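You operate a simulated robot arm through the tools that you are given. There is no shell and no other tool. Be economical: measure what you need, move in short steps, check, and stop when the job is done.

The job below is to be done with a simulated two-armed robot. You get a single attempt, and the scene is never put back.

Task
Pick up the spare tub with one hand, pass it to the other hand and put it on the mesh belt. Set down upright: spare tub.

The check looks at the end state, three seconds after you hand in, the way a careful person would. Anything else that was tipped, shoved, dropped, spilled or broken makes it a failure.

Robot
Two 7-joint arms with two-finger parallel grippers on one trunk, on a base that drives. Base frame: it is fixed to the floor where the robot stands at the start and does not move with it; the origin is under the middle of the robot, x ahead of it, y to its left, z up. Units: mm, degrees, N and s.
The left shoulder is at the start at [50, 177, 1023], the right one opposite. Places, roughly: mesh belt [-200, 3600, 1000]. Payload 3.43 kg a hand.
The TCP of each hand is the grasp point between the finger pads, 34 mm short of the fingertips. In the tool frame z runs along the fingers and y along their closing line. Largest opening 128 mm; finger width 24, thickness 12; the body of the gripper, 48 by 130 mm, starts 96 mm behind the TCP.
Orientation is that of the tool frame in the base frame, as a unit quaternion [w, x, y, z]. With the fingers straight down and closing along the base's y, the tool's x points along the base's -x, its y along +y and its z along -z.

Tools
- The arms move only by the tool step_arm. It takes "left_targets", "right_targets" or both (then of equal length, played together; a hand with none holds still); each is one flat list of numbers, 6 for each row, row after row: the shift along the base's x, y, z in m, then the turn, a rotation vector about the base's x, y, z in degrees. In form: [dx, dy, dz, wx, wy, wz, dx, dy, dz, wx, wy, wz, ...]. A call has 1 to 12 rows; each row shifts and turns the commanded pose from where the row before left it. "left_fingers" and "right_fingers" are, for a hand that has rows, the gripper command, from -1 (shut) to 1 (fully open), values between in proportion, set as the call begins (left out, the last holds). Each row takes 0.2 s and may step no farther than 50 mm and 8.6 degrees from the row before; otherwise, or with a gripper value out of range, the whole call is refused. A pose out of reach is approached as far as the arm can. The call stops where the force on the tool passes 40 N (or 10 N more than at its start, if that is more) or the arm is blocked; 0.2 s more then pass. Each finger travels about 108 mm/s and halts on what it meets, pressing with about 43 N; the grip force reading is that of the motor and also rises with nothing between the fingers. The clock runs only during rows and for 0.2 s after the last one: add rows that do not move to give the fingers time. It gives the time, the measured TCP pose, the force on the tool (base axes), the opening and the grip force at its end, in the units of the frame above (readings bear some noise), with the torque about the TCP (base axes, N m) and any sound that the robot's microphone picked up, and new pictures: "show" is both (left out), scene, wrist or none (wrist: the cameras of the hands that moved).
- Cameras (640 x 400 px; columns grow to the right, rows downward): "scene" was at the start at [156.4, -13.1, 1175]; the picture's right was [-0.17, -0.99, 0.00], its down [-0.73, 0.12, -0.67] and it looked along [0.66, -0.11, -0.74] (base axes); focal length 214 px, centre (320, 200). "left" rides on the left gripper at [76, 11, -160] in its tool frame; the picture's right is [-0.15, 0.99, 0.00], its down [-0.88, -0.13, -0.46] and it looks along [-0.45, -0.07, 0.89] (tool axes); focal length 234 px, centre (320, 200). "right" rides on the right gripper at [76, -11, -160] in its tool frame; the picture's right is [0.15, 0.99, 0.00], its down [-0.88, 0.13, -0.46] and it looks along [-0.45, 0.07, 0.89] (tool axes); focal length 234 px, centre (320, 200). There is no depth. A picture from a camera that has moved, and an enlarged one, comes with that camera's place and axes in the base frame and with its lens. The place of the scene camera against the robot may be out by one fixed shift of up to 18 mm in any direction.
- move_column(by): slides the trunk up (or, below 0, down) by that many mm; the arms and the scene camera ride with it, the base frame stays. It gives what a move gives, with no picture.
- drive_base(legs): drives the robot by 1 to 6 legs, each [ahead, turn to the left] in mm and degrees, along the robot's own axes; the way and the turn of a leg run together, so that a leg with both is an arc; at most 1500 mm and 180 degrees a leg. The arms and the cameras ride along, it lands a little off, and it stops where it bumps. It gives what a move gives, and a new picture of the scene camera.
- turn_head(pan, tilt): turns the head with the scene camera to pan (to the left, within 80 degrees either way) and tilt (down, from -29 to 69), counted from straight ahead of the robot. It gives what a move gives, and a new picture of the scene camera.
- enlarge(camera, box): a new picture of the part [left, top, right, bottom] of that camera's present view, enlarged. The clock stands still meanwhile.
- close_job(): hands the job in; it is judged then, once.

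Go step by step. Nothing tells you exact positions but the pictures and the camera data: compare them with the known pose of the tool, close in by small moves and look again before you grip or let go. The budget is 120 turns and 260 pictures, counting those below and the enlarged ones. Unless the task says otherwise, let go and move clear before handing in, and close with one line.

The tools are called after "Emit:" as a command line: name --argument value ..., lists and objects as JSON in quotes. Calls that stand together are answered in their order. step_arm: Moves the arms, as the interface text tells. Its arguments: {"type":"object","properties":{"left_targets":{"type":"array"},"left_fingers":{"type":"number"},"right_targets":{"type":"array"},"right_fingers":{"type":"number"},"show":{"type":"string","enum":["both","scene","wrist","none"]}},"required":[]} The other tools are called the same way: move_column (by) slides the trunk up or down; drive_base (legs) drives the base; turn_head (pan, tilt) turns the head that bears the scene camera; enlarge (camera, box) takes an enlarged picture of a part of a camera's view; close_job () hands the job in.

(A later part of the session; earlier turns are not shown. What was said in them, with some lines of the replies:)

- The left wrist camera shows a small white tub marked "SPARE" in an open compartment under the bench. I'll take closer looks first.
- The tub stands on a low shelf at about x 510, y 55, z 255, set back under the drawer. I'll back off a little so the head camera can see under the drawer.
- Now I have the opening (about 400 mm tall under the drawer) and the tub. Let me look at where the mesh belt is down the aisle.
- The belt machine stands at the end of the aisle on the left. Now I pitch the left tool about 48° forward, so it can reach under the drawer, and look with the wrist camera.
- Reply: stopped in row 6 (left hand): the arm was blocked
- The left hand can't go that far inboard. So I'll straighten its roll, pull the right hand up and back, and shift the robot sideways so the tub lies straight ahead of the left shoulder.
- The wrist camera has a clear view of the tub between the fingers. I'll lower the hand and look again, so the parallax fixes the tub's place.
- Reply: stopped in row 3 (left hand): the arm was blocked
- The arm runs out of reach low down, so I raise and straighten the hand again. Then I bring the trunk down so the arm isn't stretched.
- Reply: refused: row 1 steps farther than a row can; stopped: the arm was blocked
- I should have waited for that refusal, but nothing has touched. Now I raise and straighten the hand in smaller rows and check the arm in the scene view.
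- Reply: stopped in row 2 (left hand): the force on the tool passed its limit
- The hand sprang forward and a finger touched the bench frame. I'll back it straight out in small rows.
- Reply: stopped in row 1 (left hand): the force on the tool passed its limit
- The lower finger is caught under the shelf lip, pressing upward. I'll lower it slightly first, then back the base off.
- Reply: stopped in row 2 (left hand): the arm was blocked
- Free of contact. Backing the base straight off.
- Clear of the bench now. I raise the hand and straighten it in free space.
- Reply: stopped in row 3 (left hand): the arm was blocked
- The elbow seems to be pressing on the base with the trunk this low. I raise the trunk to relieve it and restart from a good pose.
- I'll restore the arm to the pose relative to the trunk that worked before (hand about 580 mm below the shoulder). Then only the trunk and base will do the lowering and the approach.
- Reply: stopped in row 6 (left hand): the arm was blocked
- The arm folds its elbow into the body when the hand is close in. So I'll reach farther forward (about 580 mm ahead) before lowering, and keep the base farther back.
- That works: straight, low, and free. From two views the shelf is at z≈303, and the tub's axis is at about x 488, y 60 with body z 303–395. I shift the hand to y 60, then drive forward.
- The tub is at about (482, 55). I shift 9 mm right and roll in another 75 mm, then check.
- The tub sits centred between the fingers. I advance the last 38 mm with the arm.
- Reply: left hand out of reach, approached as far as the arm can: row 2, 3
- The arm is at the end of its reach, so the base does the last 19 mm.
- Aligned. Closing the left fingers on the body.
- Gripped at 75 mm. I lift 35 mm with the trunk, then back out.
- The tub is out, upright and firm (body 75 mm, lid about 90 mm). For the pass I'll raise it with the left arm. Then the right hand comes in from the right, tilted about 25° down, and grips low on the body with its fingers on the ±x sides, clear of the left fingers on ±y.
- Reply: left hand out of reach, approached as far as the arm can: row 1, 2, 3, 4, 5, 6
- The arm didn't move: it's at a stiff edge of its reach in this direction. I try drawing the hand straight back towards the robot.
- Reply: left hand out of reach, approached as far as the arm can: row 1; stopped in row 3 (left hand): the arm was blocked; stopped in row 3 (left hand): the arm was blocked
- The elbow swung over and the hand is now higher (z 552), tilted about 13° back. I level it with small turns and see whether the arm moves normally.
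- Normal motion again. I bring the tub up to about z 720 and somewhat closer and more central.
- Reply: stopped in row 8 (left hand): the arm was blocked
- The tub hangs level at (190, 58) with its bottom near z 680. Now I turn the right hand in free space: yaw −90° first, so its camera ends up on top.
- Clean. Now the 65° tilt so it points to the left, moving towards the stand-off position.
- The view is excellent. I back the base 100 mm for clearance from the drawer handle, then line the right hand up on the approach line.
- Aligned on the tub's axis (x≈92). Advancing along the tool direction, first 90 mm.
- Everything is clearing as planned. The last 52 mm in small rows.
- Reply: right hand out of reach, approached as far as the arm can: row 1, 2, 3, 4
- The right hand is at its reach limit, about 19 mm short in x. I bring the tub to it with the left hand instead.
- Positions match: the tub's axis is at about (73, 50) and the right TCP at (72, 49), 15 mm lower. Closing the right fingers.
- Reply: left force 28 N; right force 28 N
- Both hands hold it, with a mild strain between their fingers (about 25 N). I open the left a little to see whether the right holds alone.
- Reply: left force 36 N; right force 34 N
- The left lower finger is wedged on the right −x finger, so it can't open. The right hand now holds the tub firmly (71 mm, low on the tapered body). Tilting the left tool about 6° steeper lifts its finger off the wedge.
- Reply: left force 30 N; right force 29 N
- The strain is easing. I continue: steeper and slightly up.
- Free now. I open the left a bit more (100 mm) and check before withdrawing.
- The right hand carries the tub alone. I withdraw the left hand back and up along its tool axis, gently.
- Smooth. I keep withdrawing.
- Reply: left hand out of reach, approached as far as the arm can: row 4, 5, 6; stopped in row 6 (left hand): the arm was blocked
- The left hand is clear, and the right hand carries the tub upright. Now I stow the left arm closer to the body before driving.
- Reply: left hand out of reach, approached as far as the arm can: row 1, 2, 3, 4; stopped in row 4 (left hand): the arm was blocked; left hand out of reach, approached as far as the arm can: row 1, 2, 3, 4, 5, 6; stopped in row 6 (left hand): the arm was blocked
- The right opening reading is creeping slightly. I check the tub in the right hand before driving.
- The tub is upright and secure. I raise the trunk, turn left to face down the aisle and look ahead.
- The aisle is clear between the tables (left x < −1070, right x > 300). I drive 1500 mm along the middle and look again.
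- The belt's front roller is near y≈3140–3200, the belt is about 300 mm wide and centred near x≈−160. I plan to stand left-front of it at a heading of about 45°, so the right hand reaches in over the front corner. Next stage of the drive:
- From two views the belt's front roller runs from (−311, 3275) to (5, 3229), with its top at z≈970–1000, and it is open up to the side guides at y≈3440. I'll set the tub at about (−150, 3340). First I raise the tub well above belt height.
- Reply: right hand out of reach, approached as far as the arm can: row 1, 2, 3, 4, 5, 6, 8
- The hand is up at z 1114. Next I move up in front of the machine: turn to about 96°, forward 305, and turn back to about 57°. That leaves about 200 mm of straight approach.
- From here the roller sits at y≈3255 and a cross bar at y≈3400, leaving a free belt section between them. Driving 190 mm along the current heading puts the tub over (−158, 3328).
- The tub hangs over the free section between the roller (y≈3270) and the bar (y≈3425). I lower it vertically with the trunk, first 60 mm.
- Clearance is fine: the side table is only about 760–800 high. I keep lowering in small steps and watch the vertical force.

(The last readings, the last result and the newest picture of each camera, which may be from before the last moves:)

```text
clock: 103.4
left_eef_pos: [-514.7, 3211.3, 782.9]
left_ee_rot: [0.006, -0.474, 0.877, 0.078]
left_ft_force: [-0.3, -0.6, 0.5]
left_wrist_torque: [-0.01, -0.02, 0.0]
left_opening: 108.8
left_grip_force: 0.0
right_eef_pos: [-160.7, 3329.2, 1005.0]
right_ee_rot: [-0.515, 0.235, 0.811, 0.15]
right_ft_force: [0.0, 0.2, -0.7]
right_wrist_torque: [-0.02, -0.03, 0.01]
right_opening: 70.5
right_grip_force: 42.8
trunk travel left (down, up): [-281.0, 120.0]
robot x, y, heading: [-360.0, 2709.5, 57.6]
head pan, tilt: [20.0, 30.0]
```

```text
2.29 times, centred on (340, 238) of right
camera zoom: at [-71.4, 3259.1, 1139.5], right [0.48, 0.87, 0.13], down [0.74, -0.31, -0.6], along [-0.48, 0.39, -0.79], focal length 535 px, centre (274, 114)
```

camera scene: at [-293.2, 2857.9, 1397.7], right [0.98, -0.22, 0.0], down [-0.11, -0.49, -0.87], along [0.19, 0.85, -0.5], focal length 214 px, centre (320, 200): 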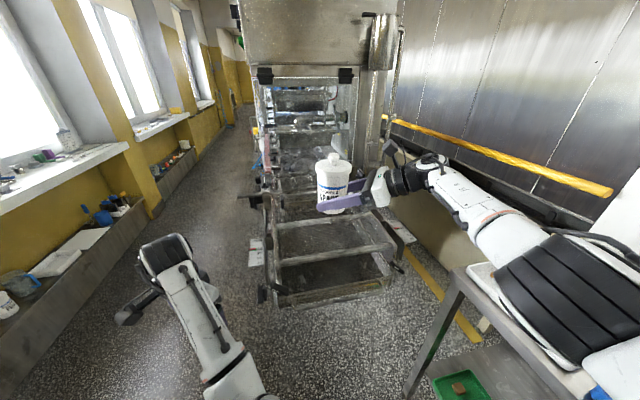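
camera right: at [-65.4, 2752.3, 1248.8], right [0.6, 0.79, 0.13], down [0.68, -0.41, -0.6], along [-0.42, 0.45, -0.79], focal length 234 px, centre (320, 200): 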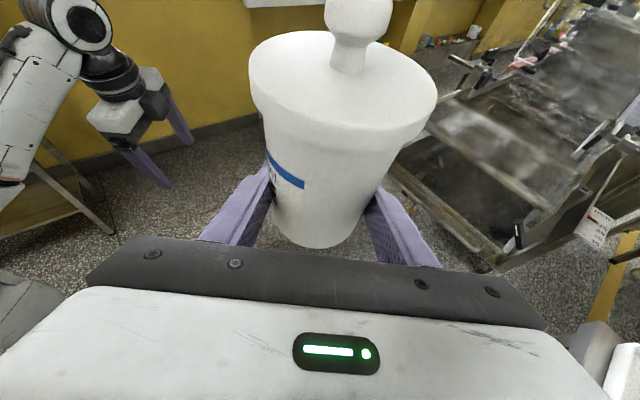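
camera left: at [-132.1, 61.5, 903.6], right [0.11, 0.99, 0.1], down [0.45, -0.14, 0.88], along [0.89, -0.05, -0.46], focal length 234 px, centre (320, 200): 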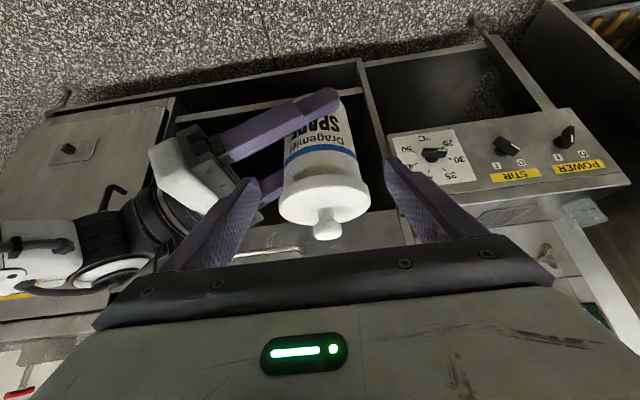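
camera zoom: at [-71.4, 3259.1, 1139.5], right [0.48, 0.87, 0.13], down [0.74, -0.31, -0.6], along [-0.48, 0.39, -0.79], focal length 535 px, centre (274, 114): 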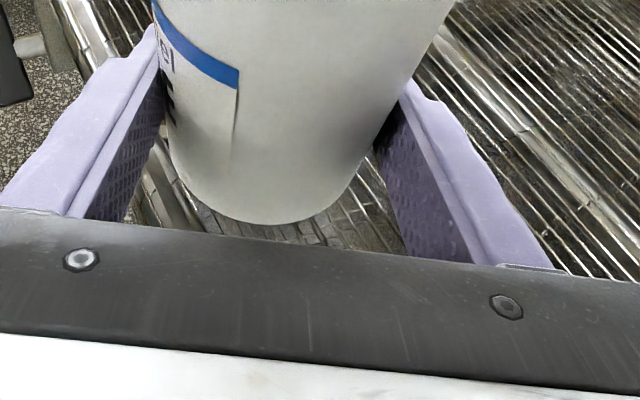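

Emit:
move_column --by -4

```text
clock: 103.9
left_eef_pos: [-513.8, 3211.3, 777.3]
left_ee_rot: [0.005, -0.474, 0.877, 0.078]
left_ft_force: [0.0, 0.1, -0.5]
left_wrist_torque: [-0.02, -0.02, 0.01]
left_opening: 108.8
left_grip_force: 0.1
right_eef_pos: [-160.7, 3328.3, 1000.4]
right_ee_rot: [-0.515, 0.236, 0.81, 0.151]
right_ft_force: [-0.2, -0.5, -0.2]
right_wrist_torque: [0.01, -0.01, 0.02]
right_opening: 70.5
right_grip_force: 42.8
trunk travel left (down, up): [-277.0, 124.0]
robot x, y, heading: [-360.0, 2710.3, 57.8]
head pan, tilt: [20.0, 30.0]
```

Emit:
move_column --by -4

```text
clock: 104.4
left_eef_pos: [-514.1, 3211.2, 774.3]
left_ee_rot: [0.005, -0.473, 0.877, 0.079]
left_ft_force: [0.4, 0.4, -0.2]
left_wrist_torque: [0.01, -0.01, 0.03]
left_opening: 109.0
left_grip_force: 0.1
right_eef_pos: [-160.4, 3328.7, 997.5]
right_ee_rot: [-0.514, 0.236, 0.811, 0.15]
right_ft_force: [0.0, -0.5, -0.8]
right_wrist_torque: [-0.02, -0.01, 0.02]
right_opening: 70.3
right_grip_force: 43.6
trunk travel left (down, up): [-273.0, 128.0]
robot x, y, heading: [-361.9, 2712.4, 57.7]
head pan, tilt: [20.0, 30.0]
```

Emit:
move_column --by -4

Emit:
enlarge --camera "scene" --box '[300, 175, 380, 235]'

```text
clock: 105.0
left_eef_pos: [-514.9, 3210.9, 771.1]
left_ee_rot: [0.006, -0.473, 0.878, 0.079]
left_ft_force: [0.0, -0.4, 1.5]
left_wrist_torque: [-0.01, 0.0, 0.0]
left_opening: 108.9
left_grip_force: 0.1
right_eef_pos: [-161.1, 3330.0, 992.5]
right_ee_rot: [-0.514, 0.235, 0.811, 0.15]
right_ft_force: [0.5, -0.7, -1.3]
right_wrist_torque: [-0.01, -0.02, 0.0]
right_opening: 70.4
right_grip_force: 42.7
trunk travel left (down, up): [-269.0, 132.0]
robot x, y, heading: [-360.2, 2707.0, 57.6]
head pan, tilt: [20.0, 30.0]
```

```text
6.67 times, centred on (340, 205) of scene
camera zoom: at [-293.6, 2857.1, 1276.8], right [0.98, -0.22, 0.0], down [-0.11, -0.49, -0.87], along [0.19, 0.85, -0.5], focal length 1430 px, centre (187, 167)
```

zoom: 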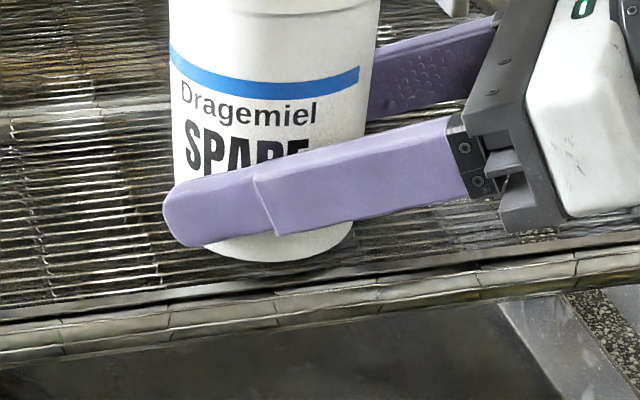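

By comparing views at several heights, the belt is really at z≈957 with its front edge near y≈3295–3300, so the tub is too close to the edge. I raise it 20 mm and roll forward 48 mm.

Emit:
move_column --by 20

Emit:
drive_base --legs '[[48, 0]]'

Emit:
enlarge --camera "scene" --box '[250, 130, 410, 250]'

```text
clock: 105.6
left_eef_pos: [-514.2, 3211.5, 789.6]
left_ee_rot: [0.006, -0.474, 0.877, 0.079]
left_ft_force: [0.0, 0.6, -0.4]
left_wrist_torque: [-0.02, -0.06, 0.0]
left_opening: 108.7
left_grip_force: 0.0
right_eef_pos: [-160.5, 3328.6, 1011.6]
right_ee_rot: [-0.513, 0.236, 0.812, 0.15]
right_ft_force: [-0.5, 0.7, -0.8]
right_wrist_torque: [0.02, 0.0, 0.02]
right_opening: 70.3
right_grip_force: 43.4
trunk travel left (down, up): [-289.0, 112.0]
robot x, y, heading: [-358.1, 2710.4, 57.6]
head pan, tilt: [20.0, 30.0]
```

```text
clock: 106.6
left_eef_pos: [-488.1, 3252.7, 789.9]
left_ee_rot: [0.006, -0.473, 0.877, 0.078]
left_ft_force: [-0.1, -0.4, -0.2]
left_wrist_torque: [-0.02, 0.02, -0.02]
left_opening: 108.6
left_grip_force: 0.1
right_eef_pos: [-134.5, 3371.1, 1011.0]
right_ee_rot: [-0.514, 0.236, 0.811, 0.15]
right_ft_force: [0.0, -0.6, -0.2]
right_wrist_torque: [-0.01, 0.0, 0.02]
right_opening: 70.4
right_grip_force: 43.5
trunk travel left (down, up): [-289.0, 112.0]
robot x, y, heading: [-334.7, 2747.6, 57.7]
head pan, tilt: [20.0, 30.0]
camera scene: at [-267.7, 2898.0, 1296.7], right [0.98, -0.22, 0.0], down [-0.11, -0.49, -0.87], along [0.19, 0.85, -0.5], focal length 214 px, centre (320, 200)
```

scene: 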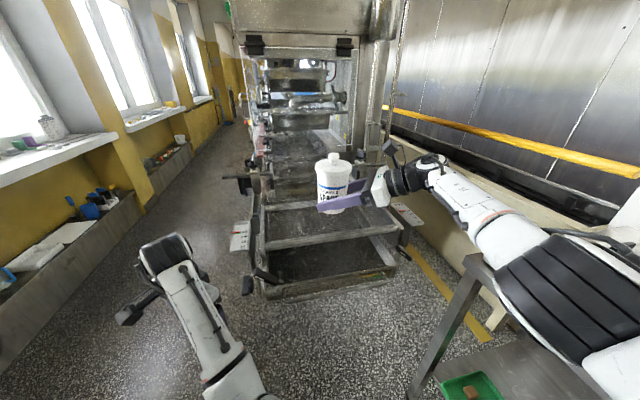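

```text
3.33 times, centred on (330, 190) of scene
camera zoom: at [-267.7, 2898.0, 1296.7], right [0.98, -0.22, 0.0], down [-0.11, -0.49, -0.87], along [0.19, 0.85, -0.5], focal length 715 px, centre (287, 233)
```

zoom: 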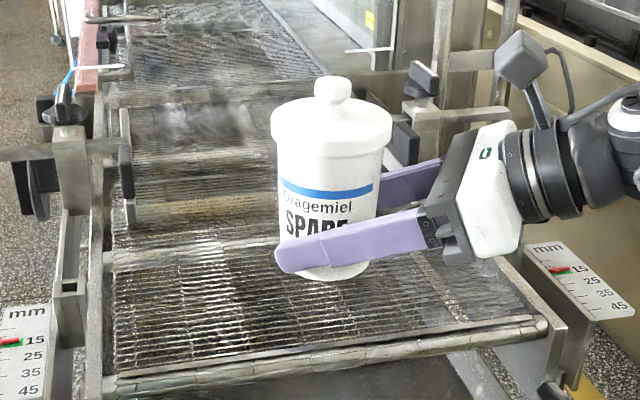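

Now the tub sits over (−134, 3371), with the belt edge at y 3295 and the bar at y 3453. Lowering again.

Emit:
move_column --by -20

Emit:
move_column --by -5

Emit:
enlarge --camera "scene" --box '[290, 165, 390, 240]'

Emit:
enlarge --camera "right" --box '[200, 150, 480, 325]'

```text
clock: 107.2
left_eef_pos: [-488.8, 3251.6, 770.1]
left_ee_rot: [0.005, -0.474, 0.877, 0.078]
left_ft_force: [-0.5, -0.6, 0.1]
left_wrist_torque: [-0.02, -0.01, 0.03]
left_opening: 108.9
left_grip_force: 0.1
right_eef_pos: [-135.4, 3369.1, 991.5]
right_ee_rot: [-0.514, 0.236, 0.811, 0.15]
right_ft_force: [0.5, 0.0, -0.7]
right_wrist_torque: [0.0, -0.02, 0.03]
right_opening: 70.5
right_grip_force: 42.9
trunk travel left (down, up): [-269.0, 132.0]
robot x, y, heading: [-336.1, 2749.4, 57.6]
head pan, tilt: [20.0, 30.0]
```

```text
clock: 107.8
left_eef_pos: [-489.5, 3251.7, 764.8]
left_ee_rot: [0.005, -0.473, 0.878, 0.077]
left_ft_force: [0.3, 0.5, -0.2]
left_wrist_torque: [0.03, 0.0, 0.0]
left_opening: 108.8
left_grip_force: 0.0
right_eef_pos: [-134.6, 3369.6, 986.2]
right_ee_rot: [-0.514, 0.236, 0.811, 0.15]
right_ft_force: [0.2, 0.9, -1.1]
right_wrist_torque: [0.0, 0.01, 0.0]
right_opening: 70.5
right_grip_force: 42.9
trunk travel left (down, up): [-264.0, 137.0]
robot x, y, heading: [-335.1, 2747.3, 57.6]
head pan, tilt: [20.0, 30.0]
```

```text
5.33 times, centred on (340, 202) of scene
camera zoom: at [-268.0, 2897.4, 1271.8], right [0.98, -0.22, 0.0], down [-0.11, -0.49, -0.87], along [0.19, 0.85, -0.5], focal length 1144 px, centre (213, 187)
```

zoom: 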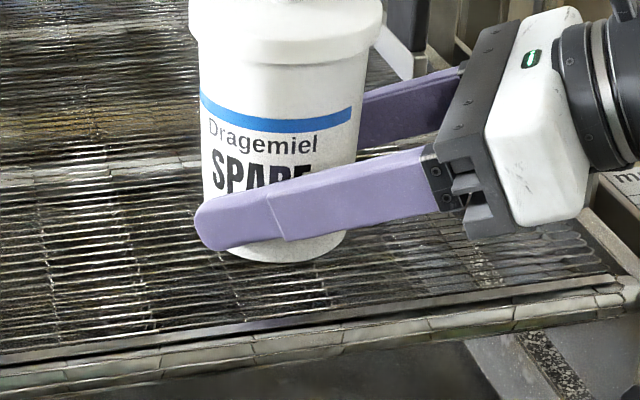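

```text
2.29 times, centred on (340, 238) of right
camera zoom: at [-45.7, 3299.4, 1122.5], right [0.48, 0.87, 0.13], down [0.74, -0.31, -0.6], along [-0.48, 0.39, -0.79], focal length 535 px, centre (274, 114)
```

zoom: 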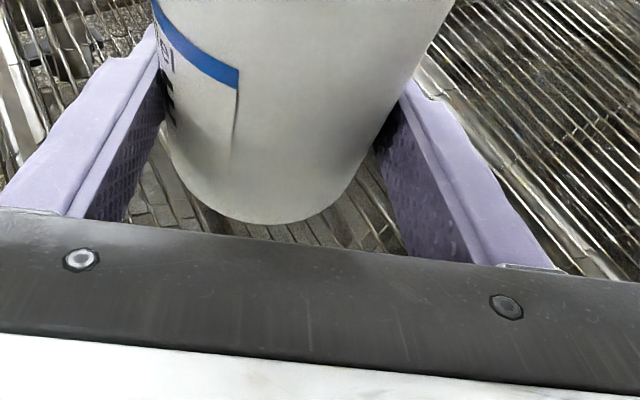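

Emit:
move_column --by -5

Emit:
move_column --by -4

```text
clock: 108.3
left_eef_pos: [-488.7, 3252.2, 760.7]
left_ee_rot: [0.006, -0.473, 0.877, 0.079]
left_ft_force: [-0.7, 0.2, 0.4]
left_wrist_torque: [0.03, 0.03, 0.01]
left_opening: 108.8
left_grip_force: 0.0
right_eef_pos: [-133.3, 3369.3, 986.2]
right_ee_rot: [-0.516, 0.234, 0.81, 0.153]
right_ft_force: [4.0, 2.0, 17.1]
right_wrist_torque: [-0.3, -0.33, 0.1]
right_opening: 70.7
right_grip_force: 43.1
trunk travel left (down, up): [-259.0, 142.0]
robot x, y, heading: [-337.8, 2749.6, 57.5]
head pan, tilt: [20.0, 30.0]
```

```text
clock: 108.8
left_eef_pos: [-487.8, 3250.4, 758.2]
left_ee_rot: [0.006, -0.474, 0.877, 0.078]
left_ft_force: [0.4, -0.6, 1.0]
left_wrist_torque: [0.0, 0.02, -0.02]
left_opening: 108.7
left_grip_force: 0.0
right_eef_pos: [-134.9, 3369.3, 984.7]
right_ee_rot: [-0.517, 0.235, 0.809, 0.155]
right_ft_force: [3.9, 8.2, 27.5]
right_wrist_torque: [-0.1, -0.16, 0.03]
right_opening: 70.3
right_grip_force: 43.4
trunk travel left (down, up): [-255.0, 146.0]
robot x, y, heading: [-335.1, 2749.2, 57.7]
head pan, tilt: [20.0, 30.0]
```

Contact with the belt (27 N upwards). I ease back 5 mm and check before releasing.

Emit:
move_column --by 5

Emit:
enlarge --camera "scene" --box '[270, 140, 410, 245]'

Emit:
enlarge --camera "right" --box '[0, 0, 640, 400]'

```text
clock: 109.4
left_eef_pos: [-488.7, 3251.0, 761.3]
left_ee_rot: [0.006, -0.474, 0.877, 0.078]
left_ft_force: [0.2, -0.3, -0.4]
left_wrist_torque: [-0.01, 0.0, 0.0]
left_opening: 108.6
left_grip_force: 0.1
right_eef_pos: [-135.4, 3369.3, 984.0]
right_ee_rot: [-0.514, 0.235, 0.811, 0.151]
right_ft_force: [1.7, 7.9, 15.6]
right_wrist_torque: [0.56, 0.23, -0.17]
right_opening: 70.4
right_grip_force: 43.1
trunk travel left (down, up): [-260.0, 141.0]
robot x, y, heading: [-335.2, 2749.6, 57.4]
head pan, tilt: [20.0, 30.0]
```

```text
3.81 times, centred on (340, 192) of scene
camera zoom: at [-268.4, 2896.5, 1267.9], right [0.98, -0.22, 0.0], down [-0.11, -0.49, -0.87], along [0.19, 0.85, -0.5], focal length 817 px, centre (244, 229)
```

zoom: 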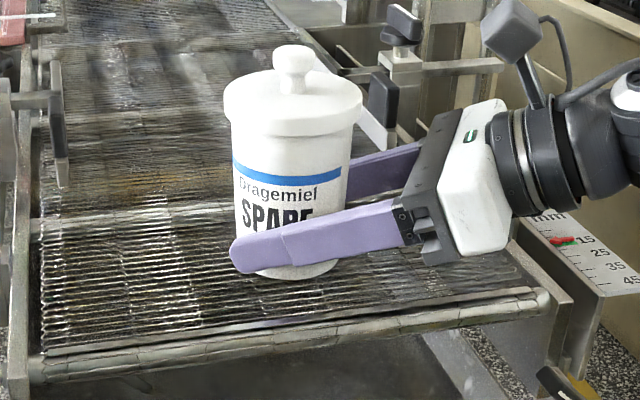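

```text
1.00 times, centred on (320, 200) of right
camera zoom: at [-46.3, 3298.6, 1119.6], right [0.48, 0.87, 0.14], down [0.73, -0.31, -0.6], along [-0.48, 0.39, -0.79], focal length 234 px, centre (320, 200)
```

zoom: 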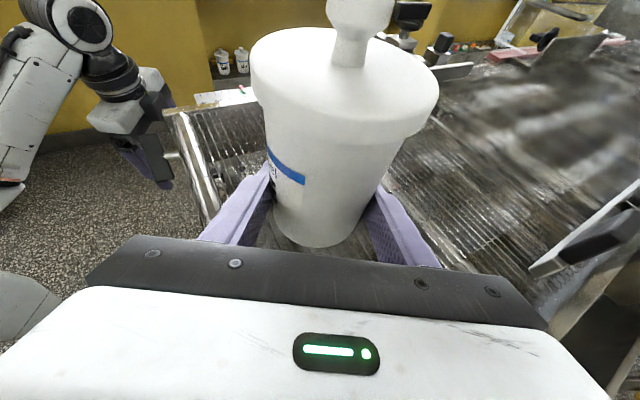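

Emit:
move_column --by 3

```text
clock: 109.9
left_eef_pos: [-489.6, 3251.1, 764.6]
left_ee_rot: [0.005, -0.474, 0.877, 0.078]
left_ft_force: [-0.4, 0.3, 1.1]
left_wrist_torque: [0.02, 0.06, 0.02]
left_opening: 108.9
left_grip_force: 0.1
right_eef_pos: [-134.6, 3369.0, 985.2]
right_ee_rot: [-0.514, 0.236, 0.811, 0.149]
right_ft_force: [-1.6, 1.6, 6.4]
right_wrist_torque: [0.28, 0.22, -0.01]
right_opening: 70.4
right_grip_force: 43.3
trunk travel left (down, up): [-263.0, 138.0]
robot x, y, heading: [-331.2, 2749.1, 57.8]
head pan, tilt: [20.0, 30.0]
```

A light touch only. I open the right fingers slightly.

Emit:
step_arm --right_targets '[0, 0, 0, 0, 0, 0, 0, 0, 0, 0, 0, 0, 0, 0, 0, 0, 0, 0]' --right_fingers 0.25 --show "both"

Emit:
enlarge --camera "scene" --box '[270, 140, 410, 245]'

```text
clock: 110.7
left_eef_pos: [-487.6, 3250.9, 765.7]
left_ee_rot: [0.006, -0.473, 0.877, 0.079]
left_ft_force: [1.1, 0.5, 0.4]
left_wrist_torque: [0.01, -0.04, -0.02]
left_opening: 109.0
left_grip_force: 0.2
right_eef_pos: [-135.1, 3370.5, 985.9]
right_ee_rot: [-0.514, 0.235, 0.811, 0.15]
right_ft_force: [0.6, -0.4, 0.0]
right_wrist_torque: [0.01, -0.01, 0.02]
right_opening: 80.2
right_grip_force: 0.1
trunk travel left (down, up): [-263.0, 138.0]
robot x, y, heading: [-334.7, 2754.1, 57.5]
head pan, tilt: [20.0, 30.0]
camera scene: at [-268.0, 2897.4, 1270.8], right [0.98, -0.22, 0.0], down [-0.11, -0.49, -0.87], along [0.19, 0.85, -0.5], focal length 214 px, centre (320, 200)
camera right: at [-45.6, 3299.4, 1121.2], right [0.48, 0.87, 0.13], down [0.74, -0.31, -0.6], along [-0.48, 0.39, -0.79], focal length 234 px, centre (320, 200)
```

scene: 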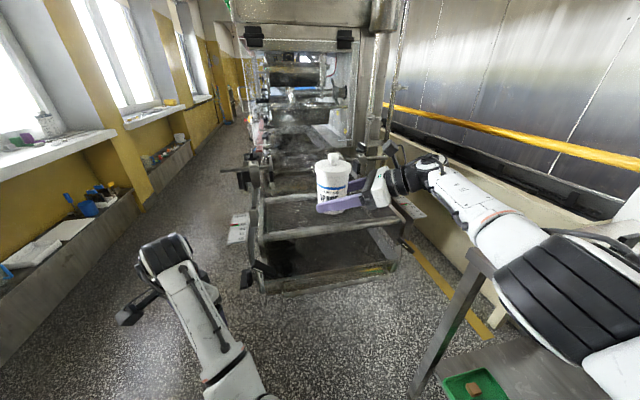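
right: 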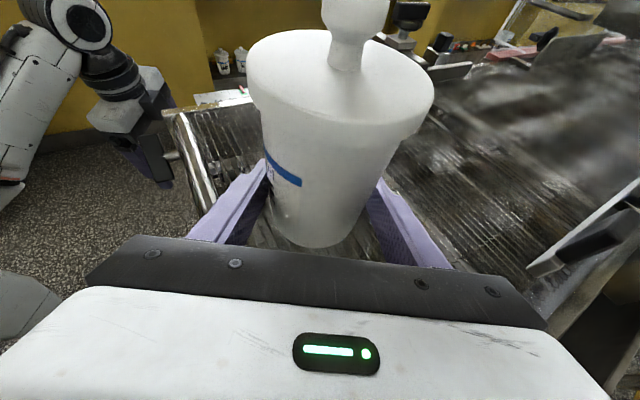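

```text
3.81 times, centred on (340, 192) of scene
camera zoom: at [-268.0, 2897.4, 1270.8], right [0.98, -0.22, 0.0], down [-0.11, -0.49, -0.87], along [0.19, 0.85, -0.5], focal length 817 px, centre (244, 229)
```

zoom: 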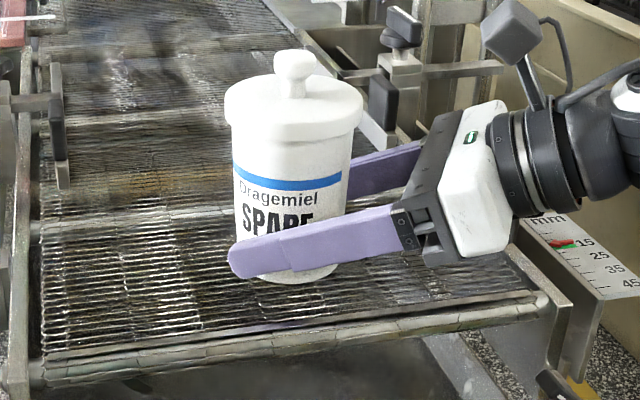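

The tub stands free on the belt. I open to 100 mm and begin a small withdrawal along the tool axis.

Emit:
step_arm --right_targets '[0, 0, 0, 0, 0, 0, 0, 0, 0, 0, 0, 0, 0.0077, -0.0049, 0.0042, 0, 0, 0]' --right_fingers 0.56 --show "wrist"

```text
clock: 111.5
left_eef_pos: [-489.5, 3252.0, 764.4]
left_ee_rot: [0.006, -0.474, 0.877, 0.078]
left_ft_force: [-0.7, -0.3, 0.4]
left_wrist_torque: [-0.02, -0.02, -0.01]
left_opening: 108.8
left_grip_force: 0.2
right_eef_pos: [-125.6, 3367.3, 990.4]
right_ee_rot: [-0.514, 0.235, 0.811, 0.15]
right_ft_force: [-0.4, -0.3, 0.1]
right_wrist_torque: [-0.01, -0.01, 0.02]
right_opening: 99.7
right_grip_force: 0.1
trunk travel left (down, up): [-263.0, 138.0]
robot x, y, heading: [-335.3, 2753.2, 57.8]
head pan, tilt: [20.0, 30.0]
camera right: at [-36.9, 3297.1, 1125.3], right [0.48, 0.87, 0.13], down [0.74, -0.31, -0.6], along [-0.48, 0.39, -0.79], focal length 234 px, centre (320, 200)
```

right: 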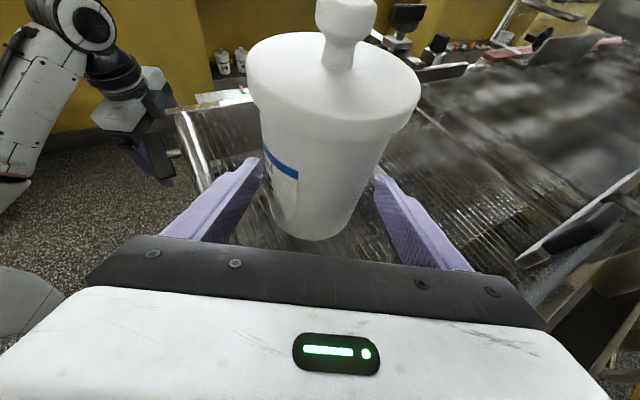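

Emit:
step_arm --right_targets '[0.0092, -0.0058, 0.0051, 0, 0, 0, 0.0092, -0.0058, 0.0051, 0, 0, 0, 0.0092, -0.0058, 0.0051, 0, 0, 0]' --right_fingers 0.7 --show "wrist"

```text
clock: 112.3
left_eef_pos: [-489.1, 3250.2, 763.8]
left_ee_rot: [0.006, -0.473, 0.877, 0.078]
left_ft_force: [-0.5, 0.2, 0.1]
left_wrist_torque: [0.01, -0.01, 0.05]
left_opening: 108.4
left_grip_force: 0.0
right_eef_pos: [-96.2, 3358.4, 1006.0]
right_ee_rot: [-0.515, 0.235, 0.811, 0.15]
right_ft_force: [0.6, -0.1, -0.1]
right_wrist_torque: [-0.01, 0.03, 0.03]
right_opening: 108.8
right_grip_force: 0.2
right hand out of reach, approached as far as the arm can: row 1, 2
trunk travel left (down, up): [-263.0, 138.0]
robot x, y, heading: [-331.8, 2748.7, 57.5]
head pan, tilt: [20.0, 30.0]
camera right: at [-7.2, 3288.1, 1141.0], right [0.48, 0.87, 0.13], down [0.74, -0.31, -0.6], along [-0.48, 0.38, -0.79], focal length 234 px, centre (320, 200)
```

right: 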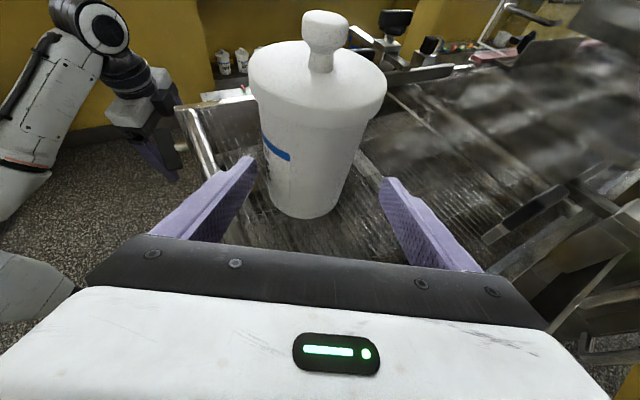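

The tub stands upright. I correct slightly towards the robot side and continue out.

Emit:
step_arm --right_targets '[0.005, -0.012, 0.005, 0, 0, 0, 0.008, -0.009, 0.005, 0, 0, 0, 0.009, -0.007, 0.005, 0, 0, 0]' --show "wrist"

```text
clock: 113.1
left_eef_pos: [-488.8, 3251.6, 763.5]
left_ee_rot: [0.006, -0.474, 0.877, 0.078]
left_ft_force: [-0.4, 0.0, -0.1]
left_wrist_torque: [0.03, 0.0, -0.04]
left_opening: 108.5
left_grip_force: 0.1
right_eef_pos: [-67.6, 3347.0, 1022.4]
right_ee_rot: [-0.514, 0.235, 0.811, 0.15]
right_ft_force: [-0.1, -0.1, -0.3]
right_wrist_torque: [-0.01, 0.02, 0.01]
right_opening: 109.1
right_grip_force: 0.1
right hand out of reach, approached as far as the arm can: row 1, 2, 3
trunk travel left (down, up): [-263.0, 138.0]
robot x, y, heading: [-331.0, 2749.4, 57.7]
head pan, tilt: [20.0, 30.0]
camera right: at [22.0, 3277.2, 1157.4], right [0.48, 0.87, 0.13], down [0.74, -0.31, -0.6], along [-0.48, 0.38, -0.79], focal length 234 px, centre (320, 200)
```

right: 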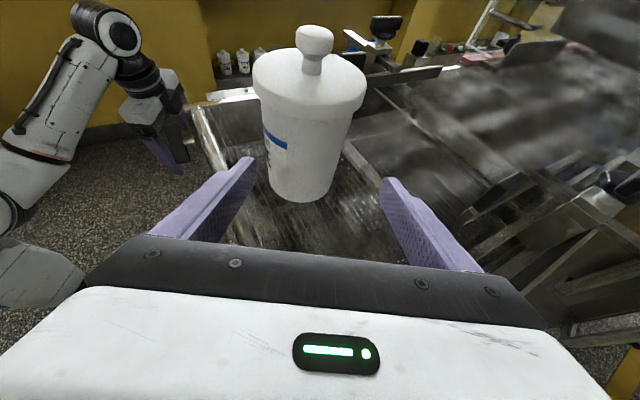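

Emit:
step_arm --right_targets '[0.008, -0.008, 0.005, 0, 0, 0, 0.009, -0.007, 0.005, 0, 0, 0, 0.009, -0.007, 0.005, 0, 0, 0, 0.009, -0.007, 0.005, 0, 0, 0]' --show "both"

```text
clock: 114.1
left_eef_pos: [-489.5, 3250.9, 764.7]
left_ee_rot: [0.006, -0.474, 0.877, 0.078]
left_ft_force: [-0.5, -0.5, -0.4]
left_wrist_torque: [-0.02, 0.02, 0.0]
left_opening: 108.9
left_grip_force: 0.0
right_eef_pos: [-28.1, 3329.0, 1042.4]
right_ee_rot: [-0.514, 0.234, 0.812, 0.149]
right_ft_force: [0.0, -0.1, -0.1]
right_wrist_torque: [0.03, 0.01, 0.03]
right_opening: 108.8
right_grip_force: 0.1
right hand out of reach, approached as far as the arm can: row 1, 3, 4
trunk travel left (down, up): [-263.0, 138.0]
robot x, y, heading: [-333.0, 2746.4, 57.7]
head pan, tilt: [20.0, 30.0]
camera scene: at [-268.0, 2897.4, 1270.8], right [0.98, -0.22, 0.0], down [-0.11, -0.49, -0.87], along [0.19, 0.85, -0.5], focal length 214 px, centre (320, 200)
camera right: at [60.8, 3259.4, 1177.7], right [0.48, 0.87, 0.13], down [0.74, -0.31, -0.6], along [-0.48, 0.38, -0.79], focal length 234 px, centre (320, 200)
```

scene: 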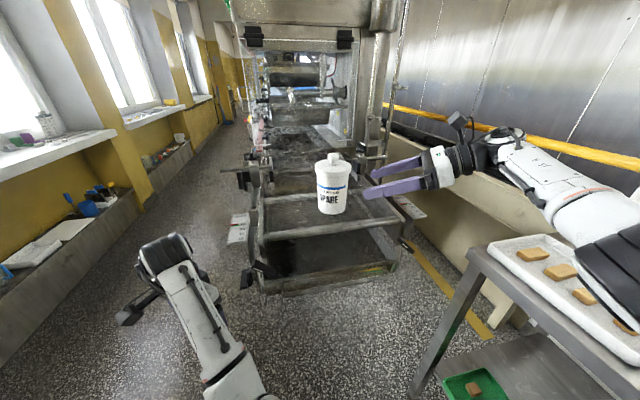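
right: 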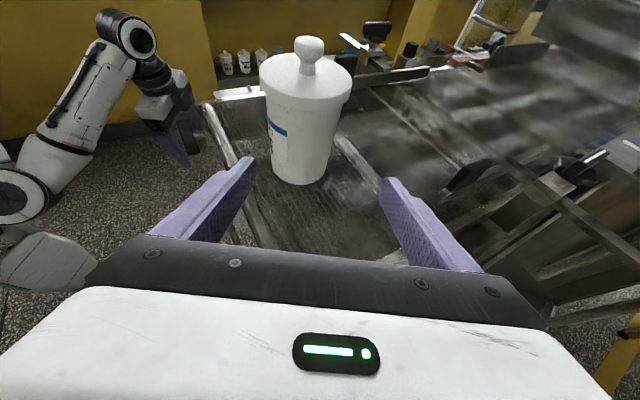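

The tub stands alone and upright on the mesh belt, and both hands are empty. I back the base away 200 mm.

Emit:
drive_base --legs '[[-200, 0]]'

Emit:
enlarge --camera "scene" --box '[240, 120, 400, 240]'

```text
clock: 115.7
left_eef_pos: [-595.6, 3080.4, 764.7]
left_ee_rot: [0.006, -0.472, 0.878, 0.078]
left_ft_force: [0.7, 0.6, 0.4]
left_wrist_torque: [0.0, 0.02, 0.0]
left_opening: 108.9
left_grip_force: 0.2
right_eef_pos: [-136.2, 3157.8, 1043.3]
right_ee_rot: [-0.513, 0.237, 0.811, 0.151]
right_ft_force: [-0.2, -0.4, -0.6]
right_wrist_torque: [-0.03, 0.0, 0.01]
right_opening: 108.6
right_grip_force: 0.0
trunk travel left (down, up): [-263.0, 138.0]
robot x, y, heading: [-441.8, 2582.4, 57.5]
head pan, tilt: [20.0, 30.0]
camera scene: at [-376.4, 2726.4, 1270.9], right [0.98, -0.22, 0.0], down [-0.11, -0.49, -0.87], along [0.19, 0.85, -0.5], focal length 214 px, centre (320, 200)
```

scene: 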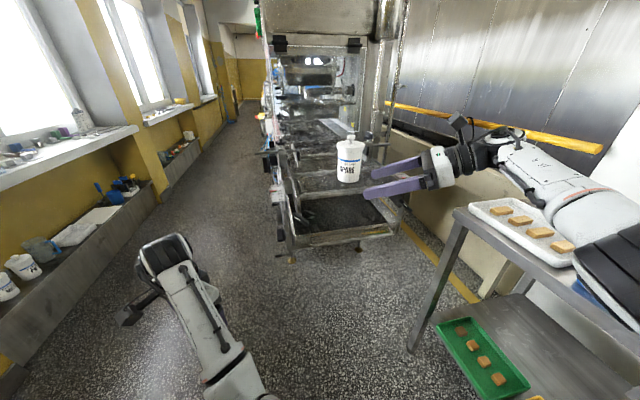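

```text
3.33 times, centred on (320, 180) of scene
camera zoom: at [-376.4, 2726.4, 1270.9], right [0.98, -0.22, 0.0], down [-0.11, -0.49, -0.87], along [0.19, 0.85, -0.5], focal length 715 px, centre (320, 267)
```

zoom: 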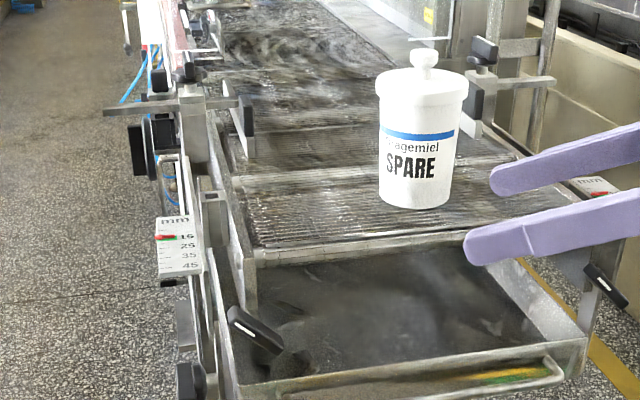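

The spare tub stands upright on the mesh belt, well inside the front edge, and both hands are clear. Handing in.

Emit:
close_job

```text
The job is handed in.
```

The spare tub was picked up with the left hand, passed to the right, and set down upright on the mesh belt. I saw nothing else disturbed, though a left finger briefly pressed the shelf edge on the first pickup try.
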